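You operate a simulated robot arm through the tools that you are given. There is no shell and no other tool.

You run a simulated robot arm. Do the job below in one go: nothing can be reset, and whatever is moved stays where it is left.

JOB
Put the silver ring on the turntable, check it and sort it.
Fine: take it from the row by the turntable; swing the steel arm on to it, press zero, turn the blue knob to its end and read the display; small green tray up to 0.05, else the small red one; leave the arm away.

The check looks at the end state, three seconds after you hand in, the way a careful person would. Anything else that was tipped, shoved, dropped, spilled or broken makes it a failure.

ROBOT AND FRAMES
A 7-joint arm with a two-finger parallel gripper, fixed in place. Base frame: the origin is at the foot of the arm, x ahead of it, y to its left, z up; the work surface is at about z = 91. Readings come in cm, degrees, newtons and seconds.
Its first joint turns from -166.0 to 166.0 degrees. Payload 4.4 kg.
The tool frame sits at the grasp point between the pads (the TCP): z along the fingers, y along the line on which they close. The tips reach 2.3 cm beyond it. The gripper opens to 9.4 cm. The fingers are 3.8 cm wide and 1 cm thick; the gripper's body (5.4 by 9.6 cm) begins 3.9 cm behind the TCP.
Orientation is that of the tool frame in the base frame, as a unit quaternion [w, x, y, z]. With the fingers straight down and closing along the base's y, the tool's x points along the base's -x, its y along +y and its z along -z.

CONTROLS
- The arm moves only by the tool servo_tool. Its argument "series" is one flat list of numbers, 7 for each row, row after row: the shift along the base's x, y, z in cm, then the turn, a rotation vector about the base's x, y, z in degrees, then the finger opening in cm, from 0 to 9.4. In form: [x, y, z, rx, ry, rz, claw, x, y, z, rx, ry, rz, claw, ...]. A call has 1 to 20 rows; each row shifts and turns the commanded pose from where the row before left it. A row lasts 0.2 s, in which the tool goes at most 5 cm and 8.6 degrees; a call with a longer step from one row to the next is refused whole, and so is a gripper value outside its range. A pose out of reach is approached as far as the arm can. The call stops where the force on the tool passes 90 N (or 10 N more than at its start, if that is more) or the arm is blocked; 0.2 s more then pass. Each finger travels about 7.2 cm/s and halts on what it meets, pressing with about 27 N; the grip force reading is that of the motor and also rises with nothing between the fingers. The clock runs only during rows and for 0.2 s after the last one: add rows that do not move to give the fingers time. It gives the time, the measured TCP pose, the force on the tool (base axes), the opening and the grip force at its end, in the units of the frame above (readings bear some noise), with the torque about the TCP (base axes, N m) and any sound that the robot's microphone picked up.
- Cameras (640 x 400 px; columns grow to the right, rows downward): "scene" is fixed at [22.06, -50.15, 164.26]; the picture's right is [0.77, -0.63, 0.00], its down [-0.37, -0.45, -0.81] and it looks along [0.51, 0.63, -0.58] (base axes); focal length 348 px, centre (320, 200). "wrist" rides on the gripper at [8.6, 1.6, -7.5] in the tool frame; the picture's right is [-0.18, 0.98, 0.00], its down [-0.58, -0.11, -0.81] and it looks along [-0.79, -0.15, 0.59] (tool axes); focal length 243 px, centre (320, 200). There is no depth. A picture from a camera that has moved, and an enlarged one, comes with that camera's place and axes in the base frame and with its lens.
- get_image(camera): a new picture of that camera. No time passes.
- close_up(camera, box): a new picture of the part [left, top, right, bottom] of that camera's present view, enlarged. No time passes.
- job_done(): hands the job in; it is judged then, once.

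Places have to be worked out from the pictures, the camera data and where the tool is seen. Open the gripper and draw the arm clear of the work before you hand the job in, unless the task says otherwise.

The tools are called after "Emit:" as name(argument=value, ...) on one line, values as JSON. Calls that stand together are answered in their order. servo_tool: Moves the arm, as the interface text tells. Its arguments: {"type":"object","properties":{"series":{"type":"array","items":{"type":"number"}}},"required":["series"]} The other tools are called the same way: get_image (camera) takes a picture; close_up (camera, box) takes an enlarged picture of a part of a camera's view; job_done () hands the job in.

At the start:

```text
t: 0.0
tool_pos: [68.71, 11.0, 129.88]
tcp_rot: [0.0, -0.001, 1.0, 0.0]
force: [-0.1, -0.4, 0.0]
moment: [0.0, 0.01, 0.02]
finger_gap: 9.42
finger_force: 0.1
```

scene: 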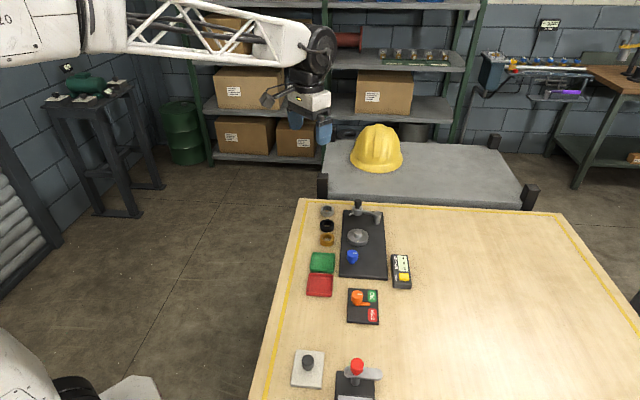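
wrist: 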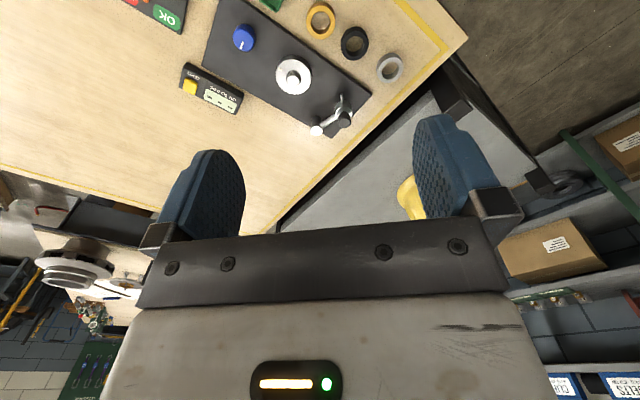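

I'll start by looking closely at the workpiece area in both cameras to locate the rings, the turntable, steel arm, knob, display and trays.

Emit:
close_up(camera="scene", box=[290, 190, 430, 310])

Emit:
close_up(camera="wrist", box=[120, 0, 480, 160])

Emit:
close_up(camera="scene", box=[280, 270, 420, 400])

```text
3.33 times, centred on (360, 250) of scene
camera zoom: at [22.06, -50.15, 164.26], right [0.77, -0.63, 0.0], down [-0.37, -0.45, -0.81], along [0.51, 0.63, -0.58], focal length 1160 px, centre (187, 33)
```

zoom: 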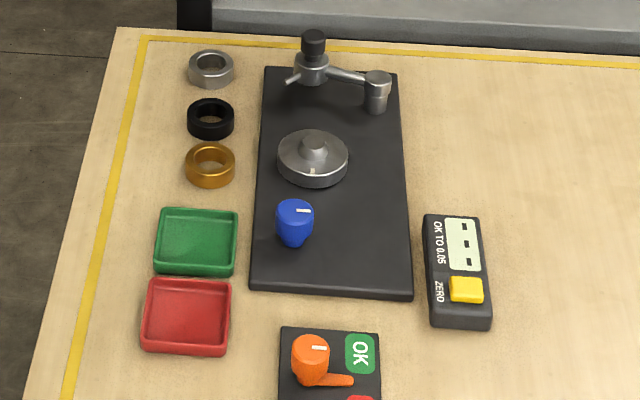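

```text
1.78 times, centred on (300, 80) of wrist
camera zoom: at [59.96, 12.66, 137.43], right [0.18, 0.98, 0.0], down [0.58, -0.11, 0.81], along [0.79, -0.15, -0.59], focal length 431 px, centre (356, 413)
```

zoom: 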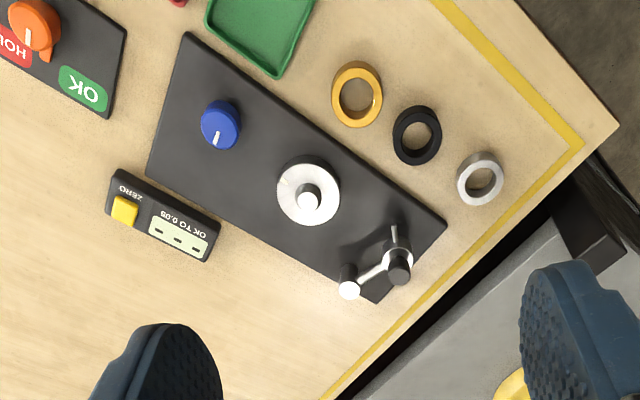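

```text
3.08 times, centred on (350, 335) of scene
camera zoom: at [22.06, -50.15, 164.26], right [0.77, -0.63, 0.0], down [-0.37, -0.45, -0.81], along [0.51, 0.63, -0.58], focal length 1071 px, centre (228, -215)
```

zoom: 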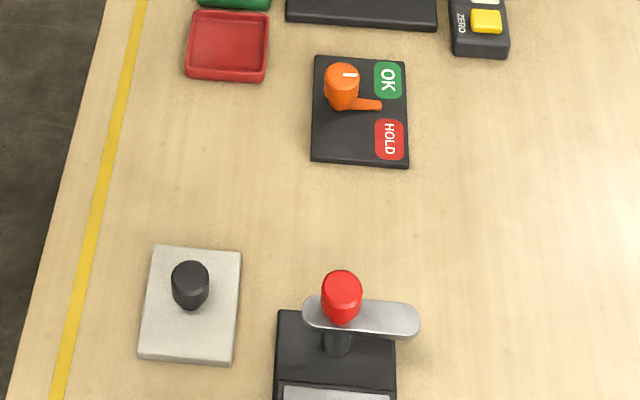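

The silver ring is at about (83.5, 21.3), the turntable at about (80.5, 4), and the fixture runs about 49° from base x. I'll yaw the tool to line up with the fixture and lower it behind the fixture for a closer wrist view.

Emit:
servo_tool(series=[0.1, -3.3, -2.3, 0, 0, 8.2, 9.4, 0.1, -3.3, -2.3, 0, 0, 8.2, 9.4, 0.1, -3.3, -2.3, 0, 0, 8.2, 9.4, 0.1, -3.3, -2.3, 0, 0, 8.2, 9.4, 0.1, -3.3, -2.3, 0, 0, 8.1, 9.4, 0.1, -3.3, -2.3, 0, 0, 8.1, 9.4, 0, 0, 0, 0, 0, 0, 9.4])

Emit:
get_image(camera="wrist")

Emit:
get_image(camera="scene")

```text
t: 1.6
tool_pos: [69.49, -8.86, 116.09]
tcp_rot: [0.0, -0.416, 0.91, 0.0]
force: [-1.0, 0.4, -0.9]
moment: [-0.03, 0.02, -0.02]
finger_gap: 9.4
finger_force: 0.1
```

```text
taken
camera wrist: at [62.55, -14.32, 123.61], right [-0.62, 0.78, 0.0], down [0.46, 0.37, 0.81], along [0.63, 0.5, -0.59], focal length 243 px, centre (320, 200)
```

wrist: 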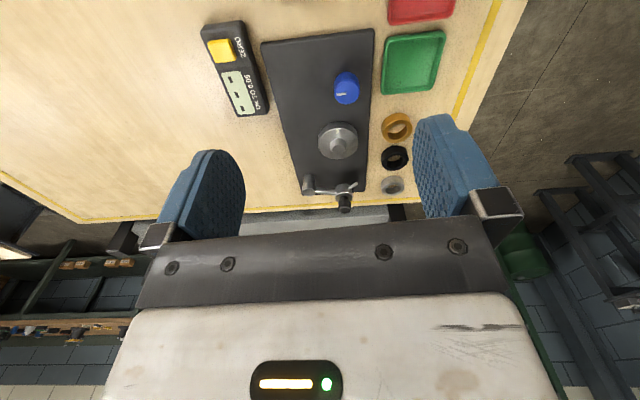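

```text
taken
```

scene: 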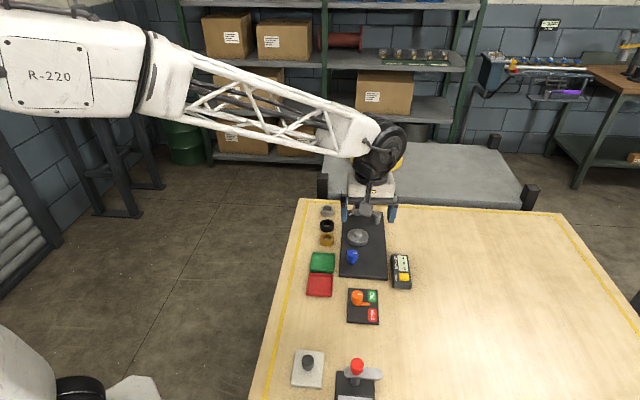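

The device is well in view now. I'll enlarge the parts from both cameras to pin down geometry.

Emit:
close_up(camera="wrist", box=[260, 110, 420, 220])

Emit:
close_up(camera="wrist", box=[190, 10, 460, 130])

Emit:
close_up(camera="scene", box=[310, 195, 400, 280])

```text
3.64 times, centred on (340, 165) of wrist
camera zoom: at [62.55, -14.32, 123.61], right [-0.62, 0.78, 0.0], down [0.46, 0.37, 0.81], along [0.63, 0.5, -0.59], focal length 882 px, centre (247, 327)
```

zoom: 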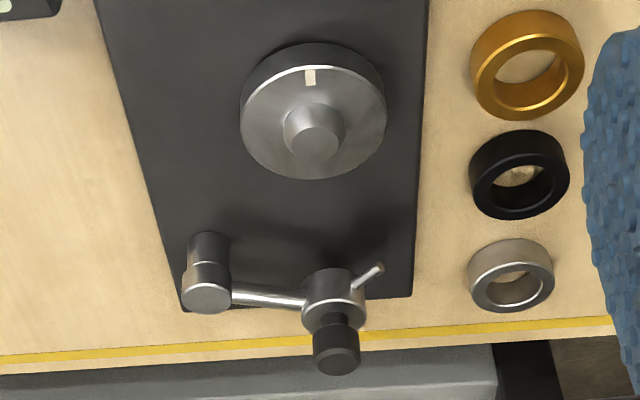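

```text
2.37 times, centred on (325, 70) of wrist
camera zoom: at [62.55, -14.32, 123.61], right [-0.62, 0.78, 0.0], down [0.46, 0.37, 0.81], along [0.63, 0.5, -0.59], focal length 575 px, centre (308, 508)
```

zoom: 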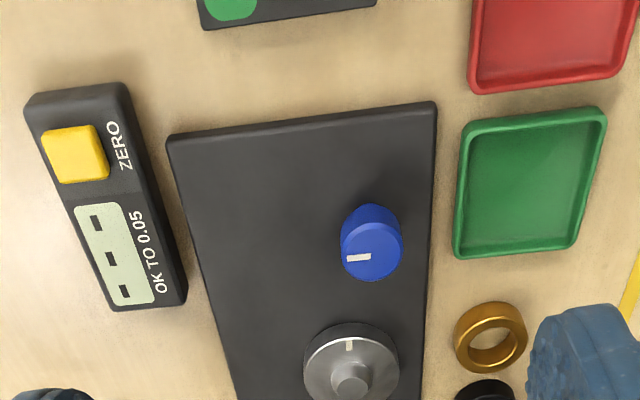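

```text
4.71 times, centred on (355, 238) of scene
camera zoom: at [22.06, -50.15, 164.26], right [0.77, -0.63, 0.0], down [-0.37, -0.45, -0.81], along [0.51, 0.63, -0.58], focal length 1638 px, centre (155, 24)
```

zoom: 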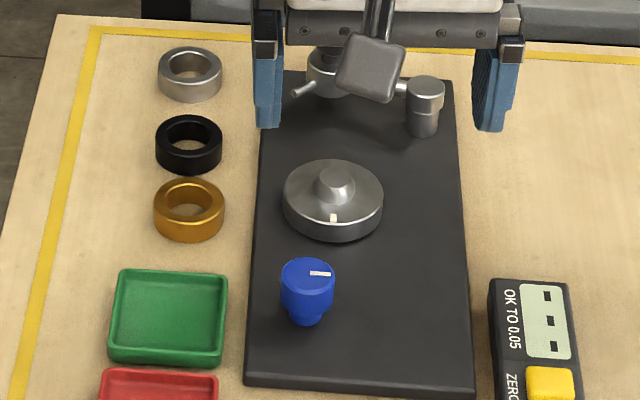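

The turntable has a tapered boss at about (81.0, 4.05). The silver ring is about 4.6 cm across and 1.6 cm high, the arm hub is near (87.9, 12), the blue knob near (73.1, -1.8) and the zero button near (79.4, -15.1). I'll move above the silver ring with partly closed fingers and look again from close up.

Emit:
servo_tool(series=[1.75, 3.76, -1.25, 0, 0, 0, 6.6, 1.75, 3.76, -1.25, 0, 0, 0, 6.6, 1.75, 3.76, -1.25, 0, 0, 0, 6.6, 1.75, 3.76, -1.25, 0, 0, 0, 6.6, 1.75, 3.76, -1.25, 0, 0, 0, 6.6, 1.75, 3.76, -1.25, 0, 0, 0, 6.6, 1.75, 3.76, -1.25, 0, 0, 0, 6.6, 1.75, 3.76, -1.25, 0, 0, 0, 6.6, 0, 0, -3, 0, 0, 0, 6.6, 0, 0, 0, 0, 0, 0, 6.6])

Emit:
get_image(camera="wrist")

Emit:
close_up(camera="scene", box=[290, 150, 430, 250])

```text
t: 3.8
tool_pos: [83.32, 21.36, 103.25]
tcp_rot: [-0.001, -0.414, 0.91, 0.0]
force: [-1.3, -0.3, 0.6]
moment: [0.0, 0.0, 0.0]
finger_gap: 6.59
finger_force: 0.0
```

```text
taken
camera wrist: at [76.3, 16.02, 110.68], right [-0.62, 0.78, 0.0], down [0.46, 0.37, 0.81], along [0.63, 0.5, -0.59], focal length 243 px, centre (320, 200)
```

wrist: 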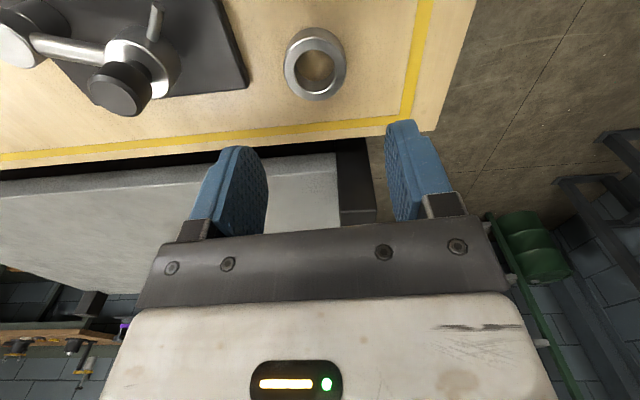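

```text
4.00 times, centred on (360, 200) of scene
camera zoom: at [22.06, -50.15, 164.26], right [0.77, -0.63, 0.0], down [-0.37, -0.45, -0.81], along [0.51, 0.63, -0.58], focal length 1392 px, centre (160, 200)
```

zoom: 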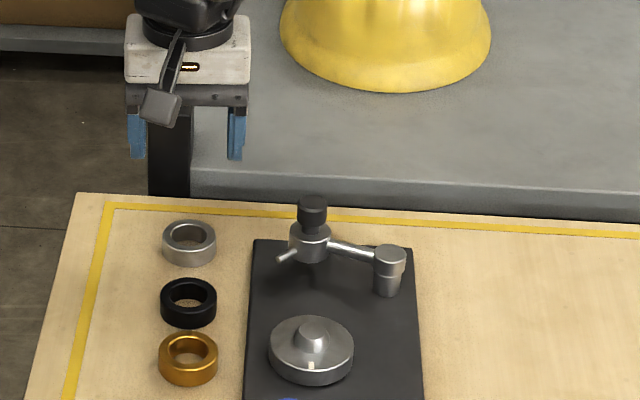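

The ring is clearly visible ahead of the fingers. I'll enlarge it for an accurate fix before descending.

Emit:
close_up(camera="wrist", box=[260, 10, 380, 110])

Emit:
close_up(camera="wrist", box=[0, 0, 260, 130])

```text
4.00 times, centred on (320, 60) of wrist
camera zoom: at [76.3, 16.02, 110.68], right [-0.62, 0.78, 0.0], down [0.46, 0.37, 0.81], along [0.63, 0.5, -0.59], focal length 970 px, centre (320, 760)
```

zoom: 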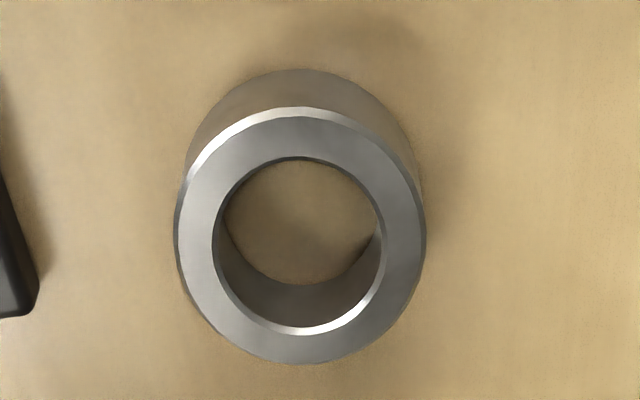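

```text
2.46 times, centred on (130, 65) of wrist
camera zoom: at [76.3, 16.02, 110.68], right [-0.62, 0.78, 0.0], down [0.46, 0.37, 0.81], along [0.63, 0.5, -0.59], focal length 597 px, centre (788, 532)
```

zoom: 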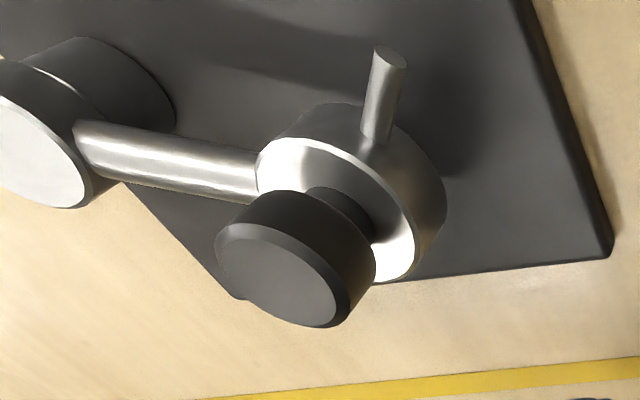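

The ring centre works out to (83.32, 21.16), only 0.2 cm off the TCP. I'll correct that, descend so the tips overlap the upper 1 cm of the ring, and close.

Emit:
servo_tool(series=[0, -0.2, -3, 0, 0, 0, 6.6, 0, 0, -3, 0, 0, 0, 6.6, 0, 0, -2, 0, 0, 0, 6.6, 0, 0, -1.35, 0, 0, 0, 6.6, 0, 0, 0, 0, 0, 0, 6.6])

Emit:
get_image(camera="wrist")

Emit:
close_up(camera="scene", box=[290, 170, 400, 250])

```text
t: 5.0
tool_pos: [83.36, 21.09, 93.75]
tcp_rot: [0.0, -0.415, 0.91, 0.0]
force: [0.9, 0.5, -0.9]
moment: [-0.03, 0.0, -0.04]
finger_gap: 6.61
finger_force: 0.1
```

```text
taken
camera wrist: at [76.36, 15.74, 101.21], right [-0.62, 0.78, 0.0], down [0.46, 0.37, 0.81], along [0.63, 0.5, -0.59], focal length 243 px, centre (320, 200)
```

wrist: 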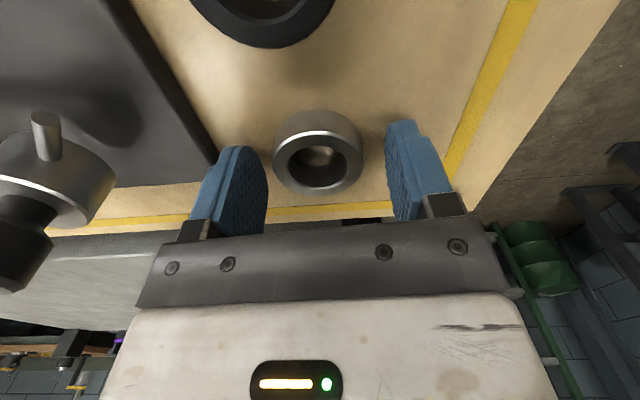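

```text
5.00 times, centred on (345, 210) of scene
camera zoom: at [22.06, -50.15, 164.26], right [0.77, -0.63, 0.0], down [-0.37, -0.45, -0.81], along [0.51, 0.63, -0.58], focal length 1741 px, centre (195, 150)
```

zoom: 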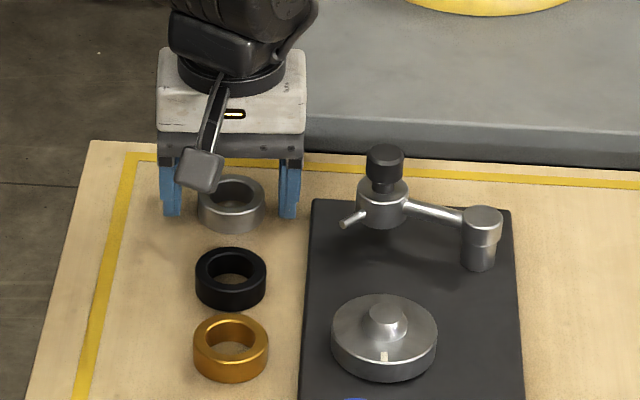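

The ring sits centred between the fingers (centre about (83.2, 21.1)). Closing on it now.

Emit:
servo_tool(series=[0, 0, 0, 0, 0, 0, 4.2, 0, 0, 0, 0, 0, 0, 4.2, 0, 0, 0, 0, 0, 0, 4.2, 0, 0, 0, 0, 0, 0, 4.2])

Emit:
get_image(camera="wrist")

```text
t: 6.0
tool_pos: [83.36, 21.16, 93.69]
tcp_rot: [0.0, -0.415, 0.91, 0.001]
force: [-0.1, -0.2, 1.4]
moment: [0.06, -0.02, -0.02]
finger_gap: 4.53
finger_force: 26.5
```

```text
taken
camera wrist: at [76.36, 15.74, 101.23], right [-0.62, 0.78, 0.0], down [0.46, 0.37, 0.81], along [0.63, 0.5, -0.59], focal length 243 px, centre (320, 200)
```

wrist: 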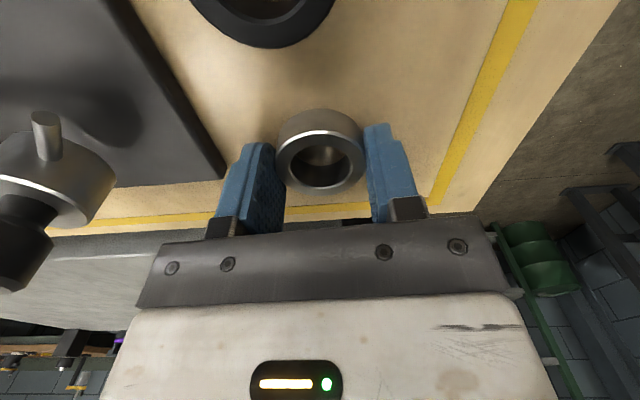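

The ring is gripped at 4.53 cm with a firm 26.5 N. I'll lift it straight up, carry it over the turntable and check alignment from above.

Emit:
servo_tool(series=[0, 0, 1, 0, 0, 0, 4.2, 0, 0, 3, 0, 0, 0, 4.2, 0, 0, 4, 0, 0, 0, 4.2, 0, 0, 3, 0, 0, 0, 4.2, -0.6, -4.28, 0, 0, 0, 0, 4.2, -0.6, -4.28, 0, 0, 0, 0, 4.2, -0.6, -4.28, 0, 0, 0, 0, 4.2, -0.6, -4.28, 0, 0, 0, 0, 4.2, 0, 0, 0, 0, 0, 0, 4.2, 0, 0, 0, 0, 0, 0, 4.2])

Emit:
get_image(camera="wrist")

Emit:
close_up(camera="scene", box=[310, 170, 410, 270])

```text
t: 8.2
tool_pos: [80.93, 3.8, 104.8]
tcp_rot: [0.0, -0.415, 0.91, -0.001]
force: [0.8, 0.6, -0.1]
moment: [0.03, 0.02, -0.03]
finger_gap: 4.51
finger_force: 27.1
```

```text
taken
camera wrist: at [73.91, -1.62, 112.35], right [-0.62, 0.78, 0.0], down [0.46, 0.37, 0.81], along [0.63, 0.5, -0.59], focal length 243 px, centre (320, 200)
```

wrist: 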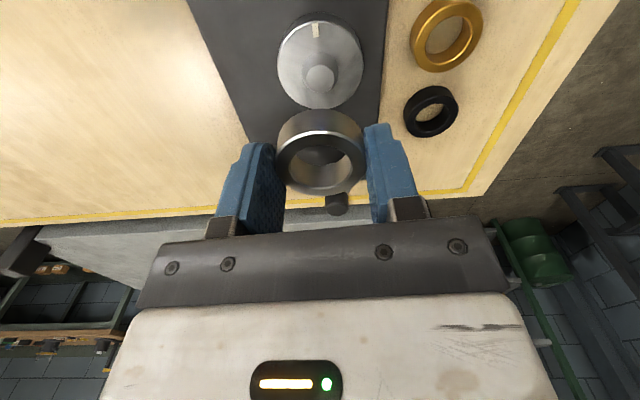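

```text
4.00 times, centred on (360, 220) of scene
camera zoom: at [22.06, -50.15, 164.26], right [0.77, -0.63, 0.0], down [-0.37, -0.45, -0.81], along [0.51, 0.63, -0.58], focal length 1392 px, centre (160, 120)
```

zoom: 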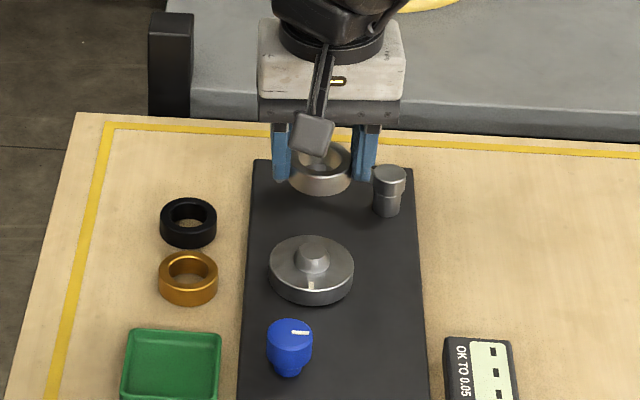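

The ring is held and the turntable is just ahead. I'll enlarge to fix the boss centre accurately.

Emit:
close_up(camera="wrist", box=[260, 0, 390, 120])

Emit:
close_up(camera="wrist", box=[240, 90, 400, 220])

```text
3.33 times, centred on (325, 60) of wrist
camera zoom: at [73.91, -1.62, 112.35], right [-0.62, 0.78, 0.0], down [0.46, 0.37, 0.81], along [0.63, 0.5, -0.59], focal length 809 px, centre (303, 667)
```

zoom: 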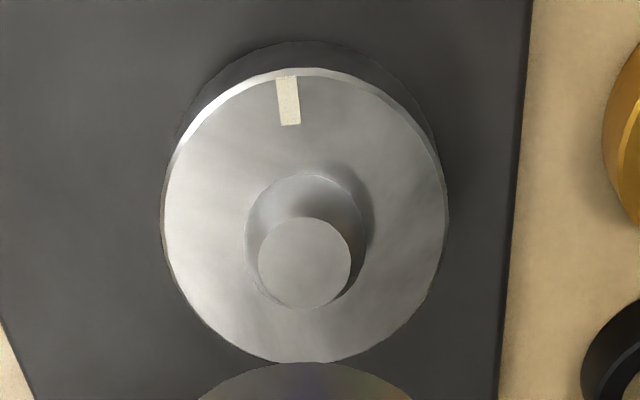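

```text
3.08 times, centred on (320, 155) of wrist
camera zoom: at [73.91, -1.62, 112.35], right [-0.62, 0.78, 0.0], down [0.46, 0.37, 0.81], along [0.63, 0.5, -0.59], focal length 746 px, centre (320, 338)
```

zoom: 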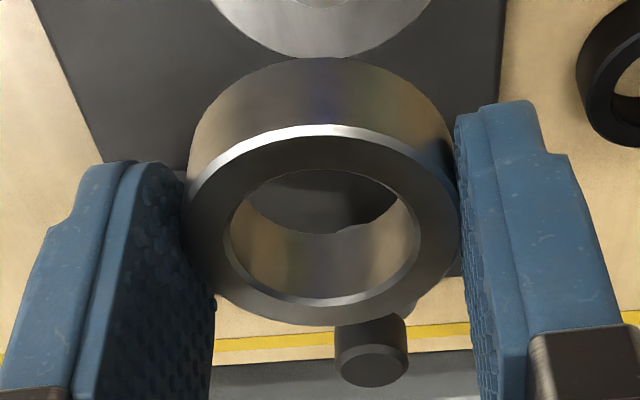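

Using the same camera model for both, the ring axis is about (81.0, 4.1) and the boss axis about (80.9, 4.0), so they're nearly aligned. I'll lower until the ring is just above the boss and re-check through the hole.

Emit:
servo_tool(series=[0, 0, -3, 0, 0, 0, 4.2, 0, 0, -2.4, 0, 0, 0, 4.2, 0, 0, -0.8, 0, 0, 0, 4.2, 0, 0, 0, 0, 0, 0, 4.2])

Emit:
close_up(camera="wrist", box=[240, 90, 400, 220])

Emit:
close_up(camera="scene", box=[325, 200, 395, 260])

```text
t: 9.2
tool_pos: [80.76, 3.9, 98.54]
tcp_rot: [0.0, -0.415, 0.91, 0.0]
force: [1.0, -0.6, -1.2]
moment: [-0.01, 0.02, -0.01]
finger_gap: 4.48
finger_force: 27.4
```

```text
3.08 times, centred on (320, 155) of wrist
camera zoom: at [73.77, -1.66, 106.1], right [-0.62, 0.78, 0.0], down [0.46, 0.37, 0.81], along [0.63, 0.5, -0.59], focal length 746 px, centre (320, 338)
```

zoom: 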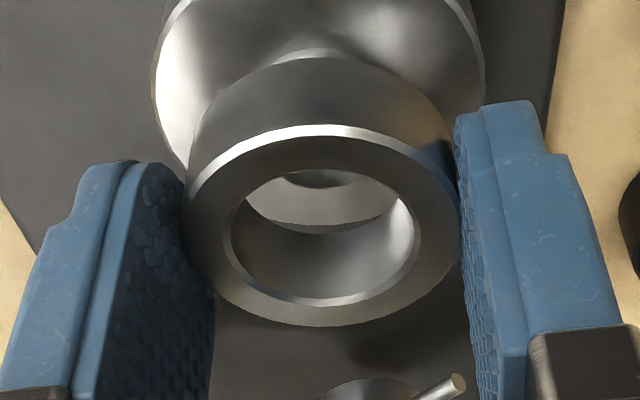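

```text
6.67 times, centred on (360, 230) of scene
camera zoom: at [22.06, -50.15, 164.26], right [0.77, -0.63, 0.0], down [-0.37, -0.45, -0.81], along [0.51, 0.63, -0.58], focal length 2321 px, centre (53, 0)
```

zoom: 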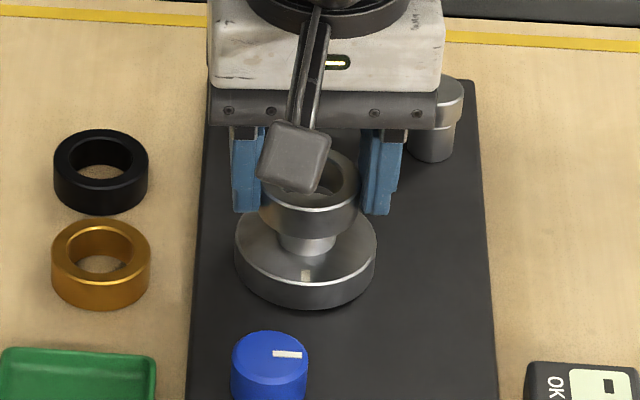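

Laterally the ring and disc line up in both views. I'll lower in small steps while watching the force for contact with the boss.

Emit:
servo_tool(series=[0, 0, -0.4, 0, 0, 0, 4.2, 0, 0, -0.4, 0, 0, 0, 4.2, 0, 0, 0, 0, 0, 0, 4.2])

Emit:
close_up(camera="wrist", box=[240, 90, 400, 220])

```text
t: 10.0
tool_pos: [80.69, 3.88, 97.76]
tcp_rot: [0.0, -0.414, 0.91, 0.0]
force: [-0.1, -0.1, -1.1]
moment: [0.02, 0.02, -0.01]
finger_gap: 4.48
finger_force: 26.5
```

```text
3.08 times, centred on (320, 155) of wrist
camera zoom: at [73.79, -1.56, 105.32], right [-0.62, 0.78, 0.0], down [0.46, 0.37, 0.81], along [0.63, 0.5, -0.59], focal length 746 px, centre (320, 338)
```

zoom: 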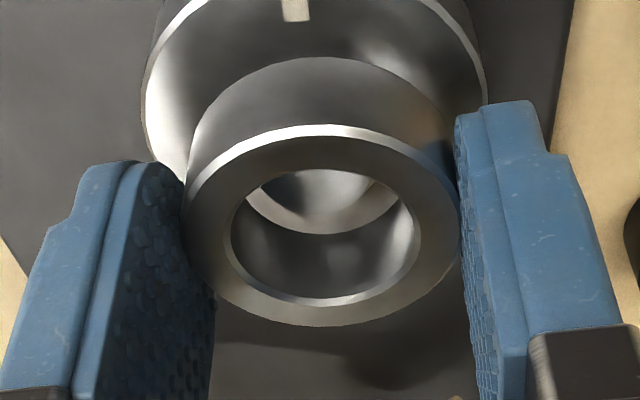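

No contact yet, and the disc is seen slightly left of the ring centre (about 0.1 cm). I'll nudge by that amount and keep lowering.

Emit:
servo_tool(series=[0.05, -0.06, -0.3, 0, 0, 0, 4.2, 0, 0, -0.2, 0, 0, 0, 4.2, 0, 0, 0, 0, 0, 0, 4.2])

Emit:
close_up(camera="wrist", box=[240, 90, 400, 220])

Emit:
close_up(camera="scene", box=[325, 200, 395, 260])

```text
t: 10.8
tool_pos: [80.88, 3.97, 97.22]
tcp_rot: [-0.001, -0.414, 0.91, 0.0]
force: [-0.4, -0.6, -0.9]
moment: [0.01, 0.0, 0.02]
finger_gap: 4.5
finger_force: 26.9
```

```text
3.08 times, centred on (320, 155) of wrist
camera zoom: at [73.91, -1.62, 104.77], right [-0.62, 0.78, 0.0], down [0.46, 0.37, 0.81], along [0.63, 0.5, -0.59], focal length 746 px, centre (320, 338)
```

zoom: 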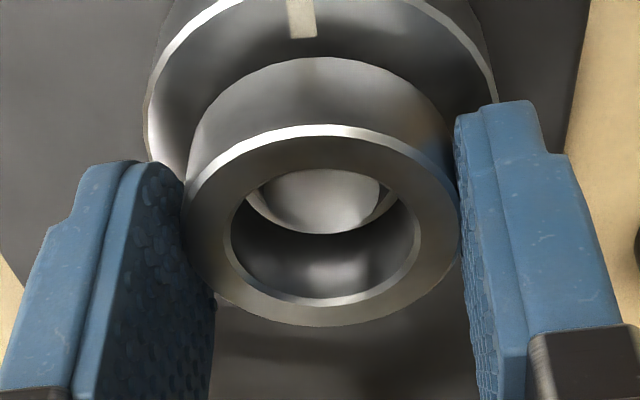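

```text
6.67 times, centred on (360, 230) of scene
camera zoom: at [22.06, -50.15, 164.26], right [0.77, -0.63, 0.0], down [-0.37, -0.45, -0.81], along [0.51, 0.63, -0.58], focal length 2321 px, centre (53, 0)
```

zoom: 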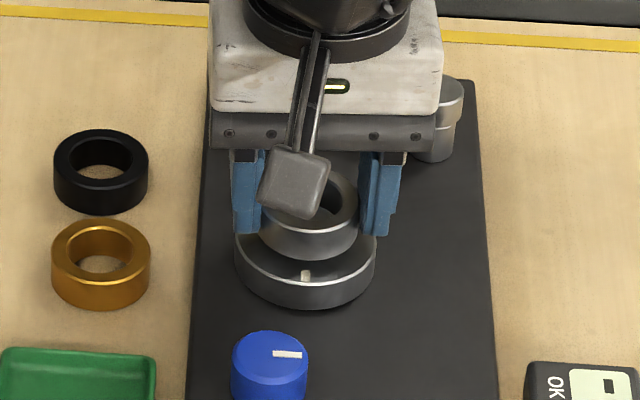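

The boss top is now showing inside the ring's hole with no contact force, so the ring is going over the boss. I'll continue down gently.

Emit:
servo_tool(series=[0, 0, -0.2, 0, 0, 0, 4.2, 0, 0, -0.15, 0, 0, 0, 4.2, 0, 0, 0, 0, 0, 0, 4.2])

Emit:
close_up(camera="wrist", box=[240, 90, 400, 220])

Emit:
close_up(camera="scene", box=[325, 200, 395, 260])

```text
t: 11.6
tool_pos: [80.96, 3.84, 97.02]
tcp_rot: [0.001, -0.415, 0.91, 0.0]
force: [0.2, -0.6, -1.3]
moment: [-0.01, -0.02, -0.04]
finger_gap: 4.5
finger_force: 27.2
```

```text
3.08 times, centred on (320, 155) of wrist
camera zoom: at [73.92, -1.55, 104.45], right [-0.62, 0.78, 0.0], down [0.46, 0.37, 0.81], along [0.63, 0.5, -0.59], focal length 746 px, centre (320, 338)
```

zoom: 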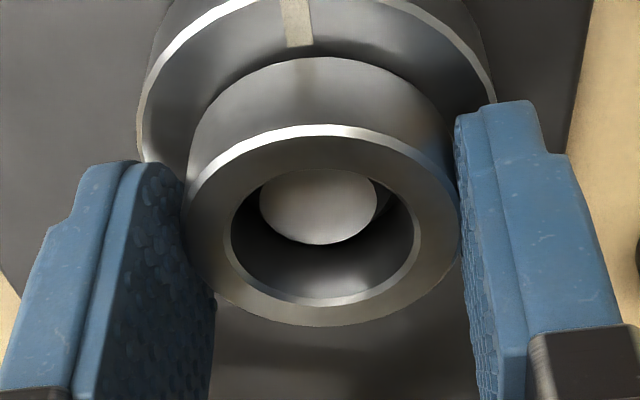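

```text
6.67 times, centred on (360, 230) of scene
camera zoom: at [22.06, -50.15, 164.26], right [0.77, -0.63, 0.0], down [-0.37, -0.45, -0.81], along [0.51, 0.63, -0.58], focal length 2321 px, centre (53, 0)
```

zoom: 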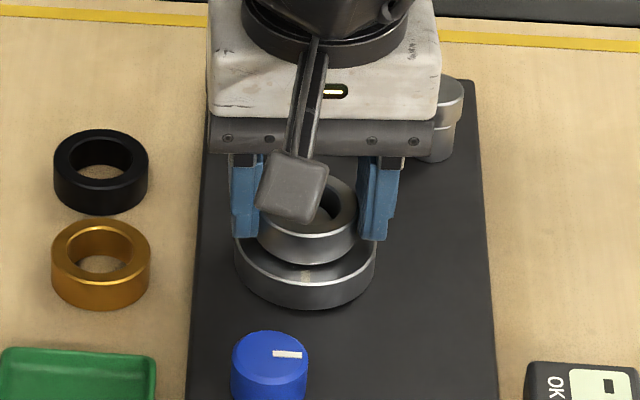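

The boss is inside the hole and looks concentric. I'll continue down in small steps until I feel the disc.

Emit:
servo_tool(series=[0, 0, -0.15, 0, 0, 0, 4.2, 0, 0, -0.15, 0, 0, 0, 4.2, 0, 0, 0, 0, 0, 0, 4.2])

Emit:
close_up(camera="wrist", box=[240, 90, 400, 220])

Emit:
close_up(camera="scene", box=[325, 200, 395, 260])

```text
t: 12.4
tool_pos: [80.99, 3.86, 96.7]
tcp_rot: [0.002, -0.415, 0.91, -0.001]
force: [-4.4, 0.0, 13.7]
moment: [-0.07, 0.26, -0.02]
finger_gap: 4.48
finger_force: 26.6
```

```text
3.08 times, centred on (320, 155) of wrist
camera zoom: at [73.95, -1.53, 104.22], right [-0.62, 0.78, 0.0], down [0.46, 0.37, 0.81], along [0.63, 0.5, -0.59], focal length 746 px, centre (320, 338)
```

zoom: 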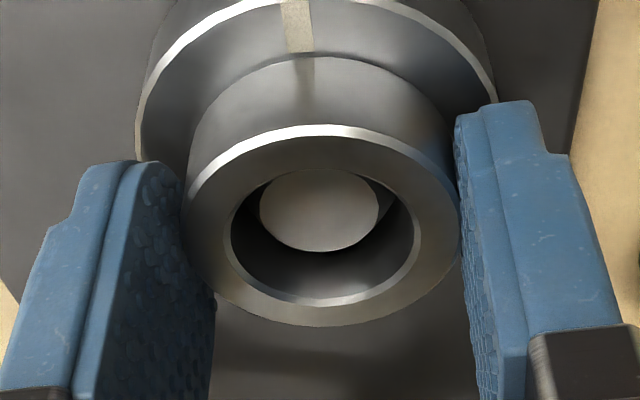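

```text
6.67 times, centred on (360, 230) of scene
camera zoom: at [22.06, -50.15, 164.26], right [0.77, -0.63, 0.0], down [-0.37, -0.45, -0.81], along [0.51, 0.63, -0.58], focal length 2321 px, centre (53, 0)
```

zoom: 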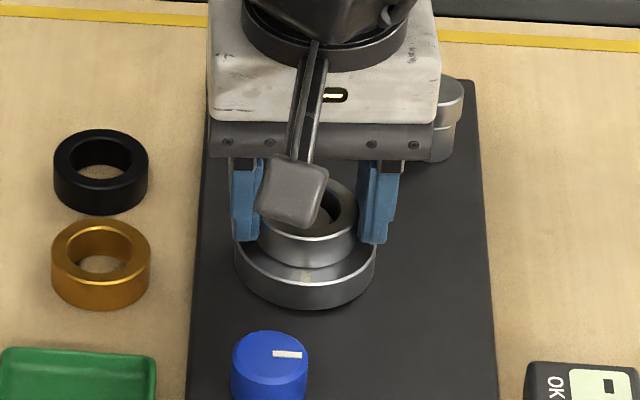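

Contact at 13.7 N up with a sideways −x component and moment; contact seems to be at the near (−e1) side of the boss, so the ring is slightly too far forward. I'll raise slightly, nudge back 0.15 cm and lower again.

Emit:
servo_tool(series=[-0.05, -0.05, 0.1, 0, 0, 0, 4.2, -0.05, -0.06, 0, 0, 0, 0, 4.2, 0, 0, -0.1, 0, 0, 0, 4.2, 0, 0, 0, 0, 0, 0, 4.2])

Emit:
close_up(camera="wrist", box=[240, 90, 400, 220])

Emit:
close_up(camera="scene", box=[325, 200, 395, 260])

```text
t: 13.4
tool_pos: [80.88, 3.78, 96.67]
tcp_rot: [0.0, -0.415, 0.91, 0.0]
force: [-5.5, 1.7, 20.2]
moment: [0.04, 0.14, 0.0]
finger_gap: 4.45
finger_force: 27.1
```

```text
3.08 times, centred on (320, 155) of wrist
camera zoom: at [73.87, -1.6, 104.2], right [-0.62, 0.78, 0.0], down [0.46, 0.37, 0.81], along [0.63, 0.5, -0.59], focal length 746 px, centre (320, 338)
```

zoom: 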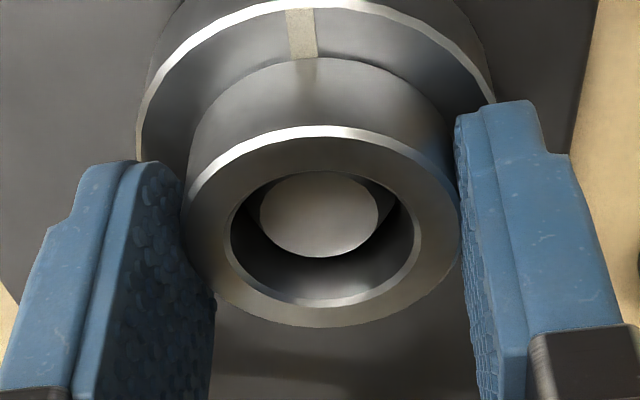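

```text
6.67 times, centred on (360, 230) of scene
camera zoom: at [22.06, -50.15, 164.26], right [0.77, -0.63, 0.0], down [-0.37, -0.45, -0.81], along [0.51, 0.63, -0.58], focal length 2321 px, centre (53, 0)
```

zoom: 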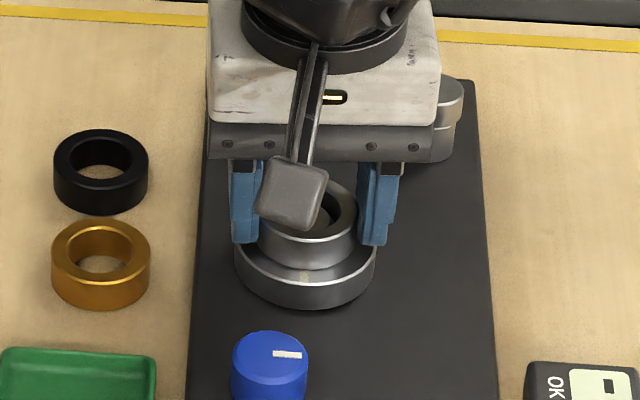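

The ring now bears on the disc (20 N up) with the boss well inside the hole. I'll open the fingers to let it settle and look.

Emit:
servo_tool(series=[0, 0, 0.05, 0, 0, 0, 4.6, 0, 0, 0, 0, 0, 0, 5.4, 0, 0, 0, 0, 0, 0, 6.4, 0, 0, 0, 0, 0, 0, 6.4])

Emit:
close_up(camera="wrist", box=[240, 90, 400, 220])

Emit:
close_up(camera="scene", box=[325, 200, 395, 260])

```text
t: 14.4
tool_pos: [80.82, 3.84, 96.7]
tcp_rot: [0.0, -0.414, 0.91, 0.0]
force: [0.4, 0.2, 0.6]
moment: [0.01, -0.01, -0.02]
finger_gap: 6.43
finger_force: 0.0
```

```text
3.08 times, centred on (320, 155) of wrist
camera zoom: at [73.83, -1.56, 104.16], right [-0.62, 0.78, 0.0], down [0.46, 0.37, 0.81], along [0.63, 0.5, -0.59], focal length 746 px, centre (320, 338)
```

zoom: 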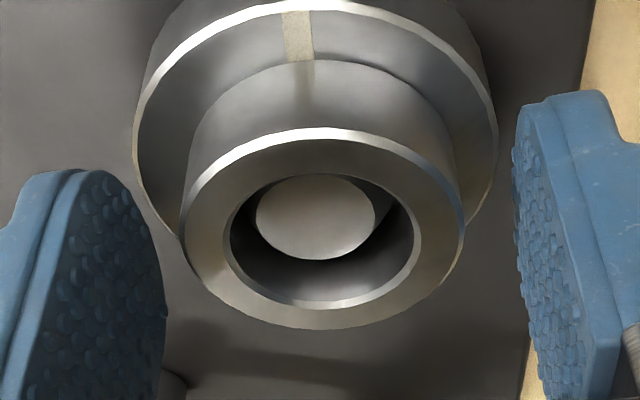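

```text
6.67 times, centred on (360, 230) of scene
camera zoom: at [22.06, -50.15, 164.26], right [0.77, -0.63, 0.0], down [-0.37, -0.45, -0.81], along [0.51, 0.63, -0.58], focal length 2321 px, centre (53, 0)
```

zoom: 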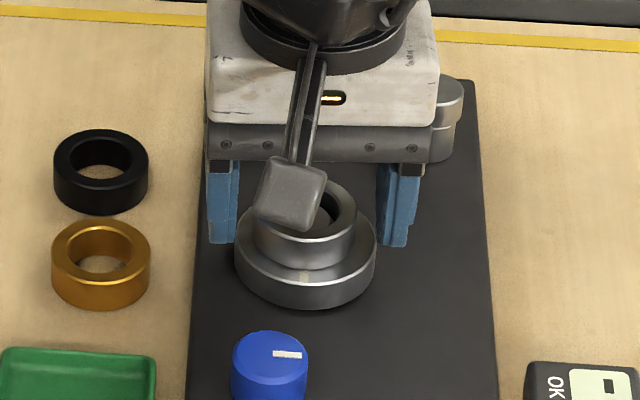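

The ring is released and sits flat and centred over the boss. I'll lift straight up and inspect it from above.

Emit:
servo_tool(series=[0, 0, 1, 0, 0, 0, 6.6, 0, 0, 3, 0, 0, 0, 6.6, 0, 0, 4, 0, 0, 0, 6.6, -2, -2.4, 3, 0, 0, 0, 6.6, 0, 0, 0, 0, 0, 0, 6.6])

Emit:
get_image(camera="wrist")

Emit:
close_up(camera="scene", box=[325, 190, 405, 260])

Emit:
close_up(camera="wrist", box=[230, 60, 400, 190])

```text
t: 15.6
tool_pos: [78.6, 1.28, 107.93]
tcp_rot: [0.001, -0.415, 0.91, 0.0]
force: [0.0, -0.9, 0.5]
moment: [0.0, 0.0, -0.01]
finger_gap: 6.6
finger_force: 0.0
```

```text
taken
camera wrist: at [71.7, -4.14, 115.37], right [-0.62, 0.78, 0.0], down [0.46, 0.37, 0.81], along [0.63, 0.5, -0.59], focal length 243 px, centre (320, 200)
```

wrist: 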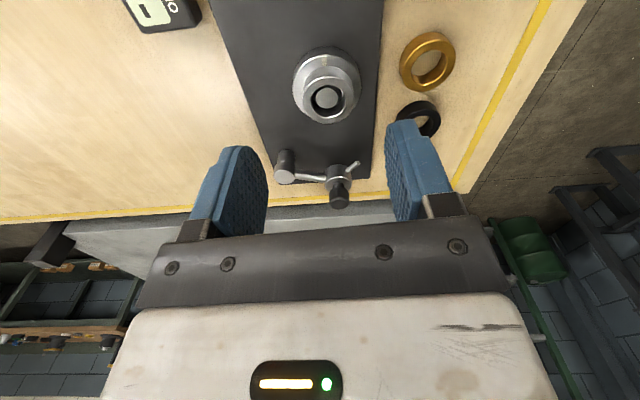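

```text
5.71 times, centred on (365, 225) of scene
camera zoom: at [22.06, -50.15, 164.26], right [0.77, -0.63, 0.0], down [-0.37, -0.45, -0.81], along [0.51, 0.63, -0.58], focal length 1989 px, centre (63, 57)
```

zoom: 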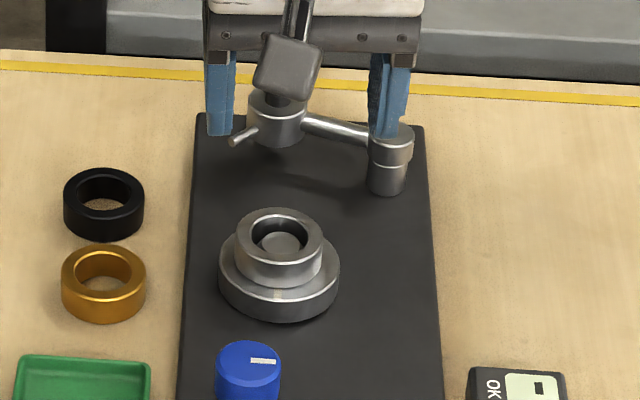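

```text
3.08 times, centred on (315, 125) of wrist
camera zoom: at [71.7, -4.14, 115.37], right [-0.62, 0.78, 0.0], down [0.46, 0.37, 0.81], along [0.63, 0.5, -0.59], focal length 746 px, centre (335, 431)
```

zoom: 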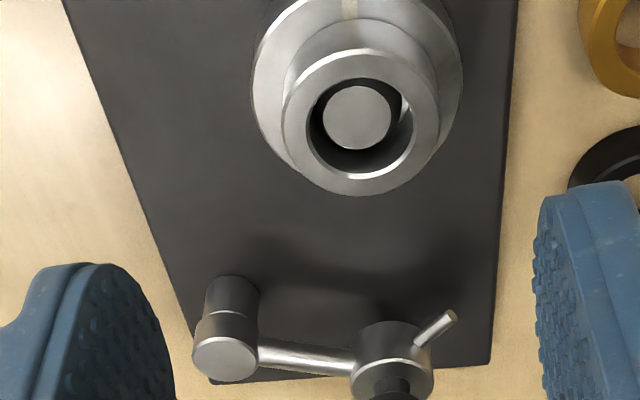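

The ring is seated concentrically on the turntable. Next is the steel arm; I'll take detailed views of the hub, cap and probe to plan the swing.

Emit:
close_up(camera="wrist", box=[260, 135, 380, 215])

Emit:
close_up(camera="scene", box=[335, 190, 395, 245])

```text
5.00 times, centred on (320, 175) of wrist
camera zoom: at [71.7, -4.14, 115.37], right [-0.62, 0.78, 0.0], down [0.46, 0.37, 0.81], along [0.63, 0.5, -0.59], focal length 1213 px, centre (320, 325)
```

zoom: 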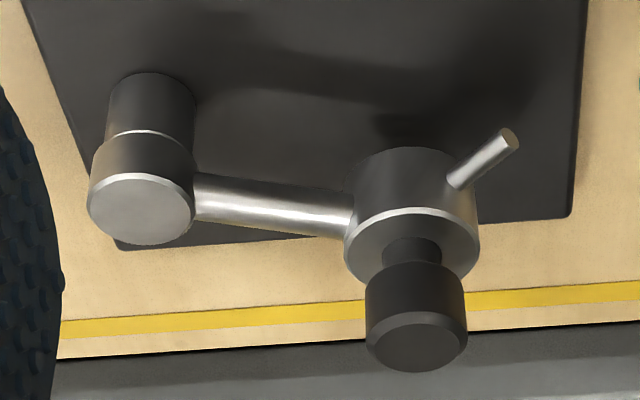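

```text
7.27 times, centred on (365, 218) of scene
camera zoom: at [22.06, -50.15, 164.26], right [0.77, -0.63, 0.0], down [-0.37, -0.45, -0.81], along [0.51, 0.63, -0.58], focal length 2532 px, centre (-7, 73)
```

zoom: 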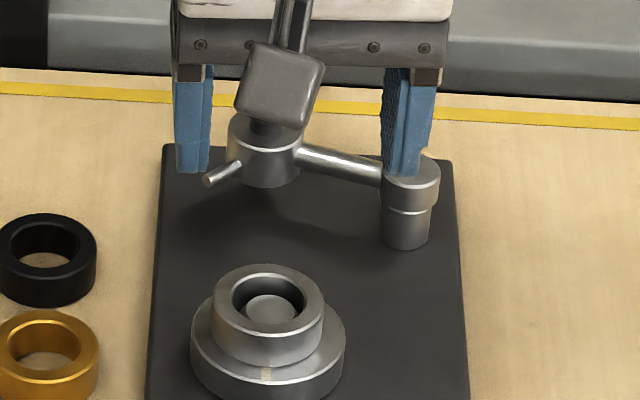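

The hub axis is near (87.85, 11.8), and the black cap spans z about 98.0 to 99.45 and is about 2.3 cm wide. I'll move above it with the gripper open to about 5 cm and check alignment.

Emit:
servo_tool(series=[2.3, 2.6, 0, 0, 0, 0, 5.5, 2.3, 2.6, 0, 0, 0, 0, 5.5, 2.3, 2.6, 0, 0, 0, 0, 5.5, 2.3, 2.65, -1, 0, 0, 0, 5.5, 0, 0, 0, 0, 0, 0, 5.5])

Emit:
get_image(camera="wrist")

Emit:
close_up(camera="wrist", box=[240, 60, 400, 190])

```text
t: 16.8
tool_pos: [88.14, 11.72, 106.74]
tcp_rot: [0.0, -0.415, 0.91, 0.0]
force: [-0.5, -0.4, 0.2]
moment: [0.01, 0.02, 0.0]
finger_gap: 5.52
finger_force: 0.1
```

```text
taken
camera wrist: at [81.21, 6.32, 114.32], right [-0.62, 0.78, 0.0], down [0.46, 0.37, 0.81], along [0.63, 0.5, -0.59], focal length 243 px, centre (320, 200)
```

wrist: 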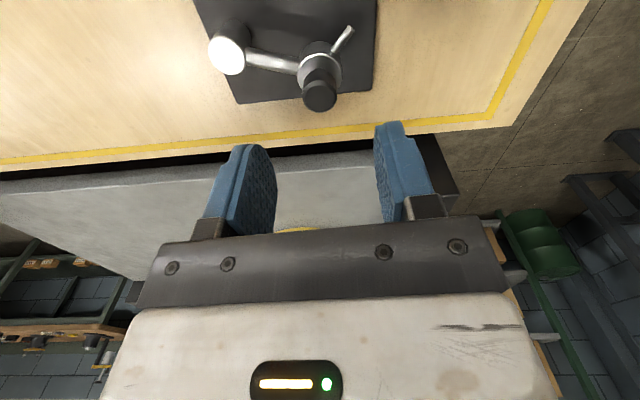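

```text
3.08 times, centred on (320, 125) of wrist
camera zoom: at [81.21, 6.32, 114.32], right [-0.62, 0.78, 0.0], down [0.46, 0.37, 0.81], along [0.63, 0.5, -0.59], focal length 746 px, centre (320, 431)
```

zoom: 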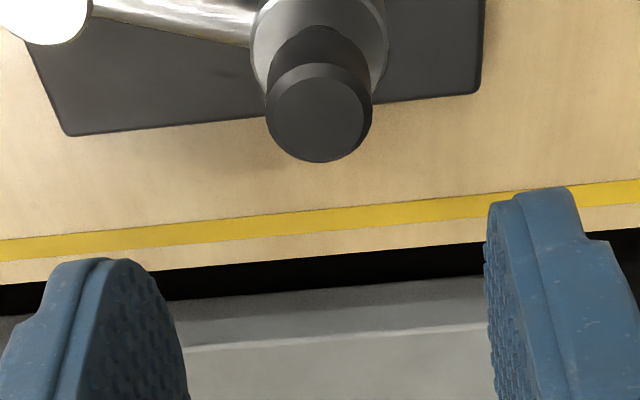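

The cap centre is about 0.2 cm ahead of the TCP. I'll correct, lower to just above the cap and re-check.

Emit:
servo_tool(series=[0.13, 0.15, -2.4, 0, 0, 0, 5.5, 0, 0, -2, 0, 0, 0, 5.5, 0, 0, 0, 0, 0, 0, 5.5])

Emit:
close_up(camera="wrist", box=[220, 60, 420, 210])

Emit:
close_up(camera="scene", box=[315, 170, 405, 250])

```text
t: 17.6
tool_pos: [88.13, 11.91, 102.32]
tcp_rot: [0.0, -0.414, 0.91, 0.0]
force: [0.0, -1.2, -0.2]
moment: [0.01, 0.03, -0.01]
finger_gap: 5.51
finger_force: 0.0
```

```text
2.67 times, centred on (320, 135) of wrist
camera zoom: at [81.25, 6.53, 109.87], right [-0.62, 0.78, 0.0], down [0.46, 0.37, 0.81], along [0.63, 0.5, -0.59], focal length 647 px, centre (320, 373)
```

zoom: 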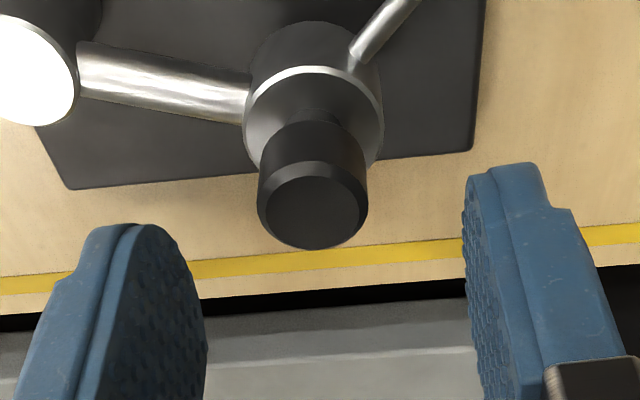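

```text
5.00 times, centred on (360, 210) of scene
camera zoom: at [22.06, -50.15, 164.26], right [0.77, -0.63, 0.0], down [-0.37, -0.45, -0.81], along [0.51, 0.63, -0.58], focal length 1741 px, centre (120, 150)
```

zoom: 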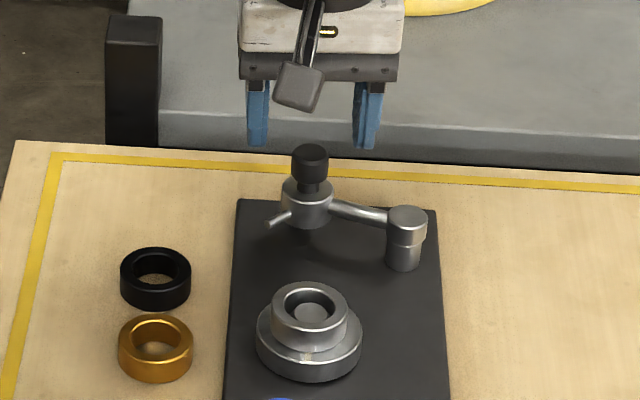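

Averaging all views, the cap axis is about (88.3, 12.05) with its top near z 99.1 to 99.4. I'll shift slightly and descend so the pads straddle the cap, tips staying above the hub.

Emit:
servo_tool(series=[0.18, 0.06, -1, 0, 0, 0, 5.5, 0, 0, -1, 0, 0, 0, 5.5, 0, 0, -0.7, 0, 0, 0, 5.5, 0, 0, 0, 0, 0, 0, 5.5])

Emit:
close_up(camera="wrist", box=[220, 60, 420, 210])

Emit:
close_up(camera="scene", box=[315, 170, 405, 250])

```text
t: 18.6
tool_pos: [88.34, 12.0, 99.64]
tcp_rot: [0.0, -0.415, 0.91, 0.0]
force: [-0.2, -0.4, -1.1]
moment: [-0.01, 0.0, 0.01]
finger_gap: 5.52
finger_force: 0.0
```

```text
2.67 times, centred on (320, 135) of wrist
camera zoom: at [81.44, 6.6, 107.12], right [-0.62, 0.78, 0.0], down [0.46, 0.37, 0.81], along [0.63, 0.5, -0.59], focal length 647 px, centre (320, 373)
```

zoom: 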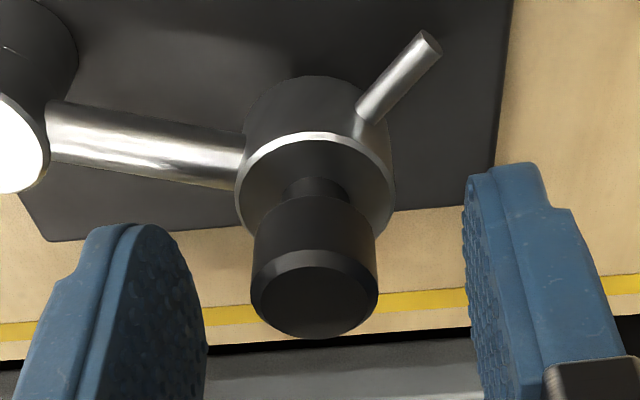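

```text
5.00 times, centred on (360, 210) of scene
camera zoom: at [22.06, -50.15, 164.26], right [0.77, -0.63, 0.0], down [-0.37, -0.45, -0.81], along [0.51, 0.63, -0.58], focal length 1741 px, centre (120, 150)
```

zoom: 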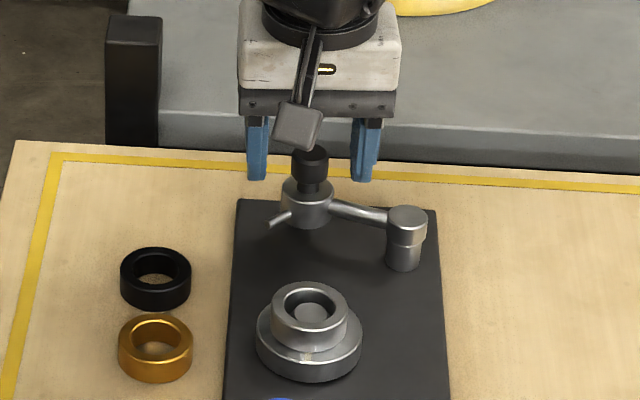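

The cap sits between the pads with tips above the hub. I'll close on it.

Emit:
servo_tool(series=[0, 0, 0, 0, 0, 0, 3.5, 0, 0, 0, 0, 0, 0, 1.8, 0, 0, 0, 0, 0, 0, 1.8, 0, 0, 0, 0, 0, 0, 1.8])

Emit:
close_up(camera="wrist", box=[180, 20, 460, 230])

Emit:
close_up(camera="scene", box=[315, 170, 425, 290])

```text
t: 19.6
tool_pos: [88.36, 11.97, 99.62]
tcp_rot: [0.001, -0.414, 0.91, 0.0]
force: [7.6, -21.7, -0.7]
moment: [-0.43, -0.01, -0.19]
finger_gap: 2.34
finger_force: 44.8
```

```text
1.90 times, centred on (320, 125) of wrist
camera zoom: at [81.46, 6.52, 107.13], right [-0.62, 0.78, 0.0], down [0.46, 0.37, 0.81], along [0.63, 0.5, -0.59], focal length 462 px, centre (320, 343)
```

zoom: 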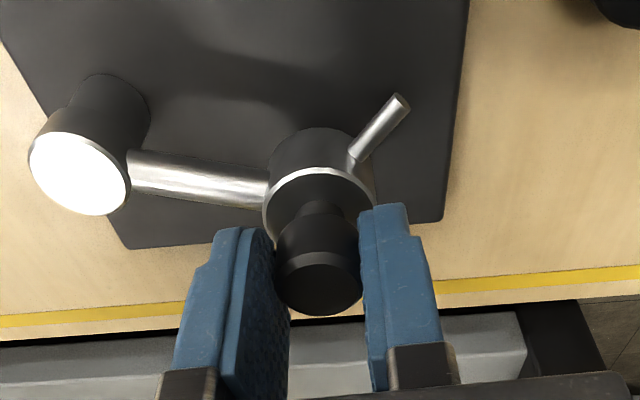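

```text
3.33 times, centred on (370, 230) of scene
camera zoom: at [22.06, -50.15, 164.26], right [0.77, -0.63, 0.0], down [-0.37, -0.45, -0.81], along [0.51, 0.63, -0.58], focal length 1160 px, centre (153, 100)
```

zoom: 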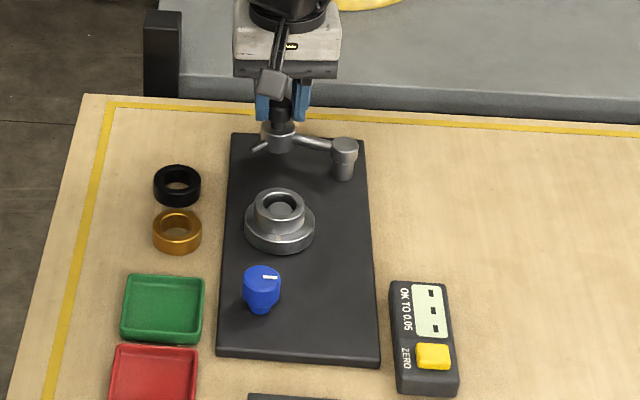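

The cap is gripped (2.34 cm) but there's a 23 N side load towards (+x, −y), so I'm slightly off-axis. I'll ease the tool in that direction to relieve it.

Emit:
servo_tool(series=[0.05, -0.12, 0, 0, 0, 0, 1.8, 0, 0, 0, 0, 0, 0, 1.8])

```text
t: 20.2
tool_pos: [88.43, 12.09, 99.7]
tcp_rot: [0.0, -0.414, 0.91, 0.001]
force: [-2.2, -3.9, 2.0]
moment: [-0.16, 0.15, -0.2]
finger_gap: 2.34
finger_force: 45.1
```

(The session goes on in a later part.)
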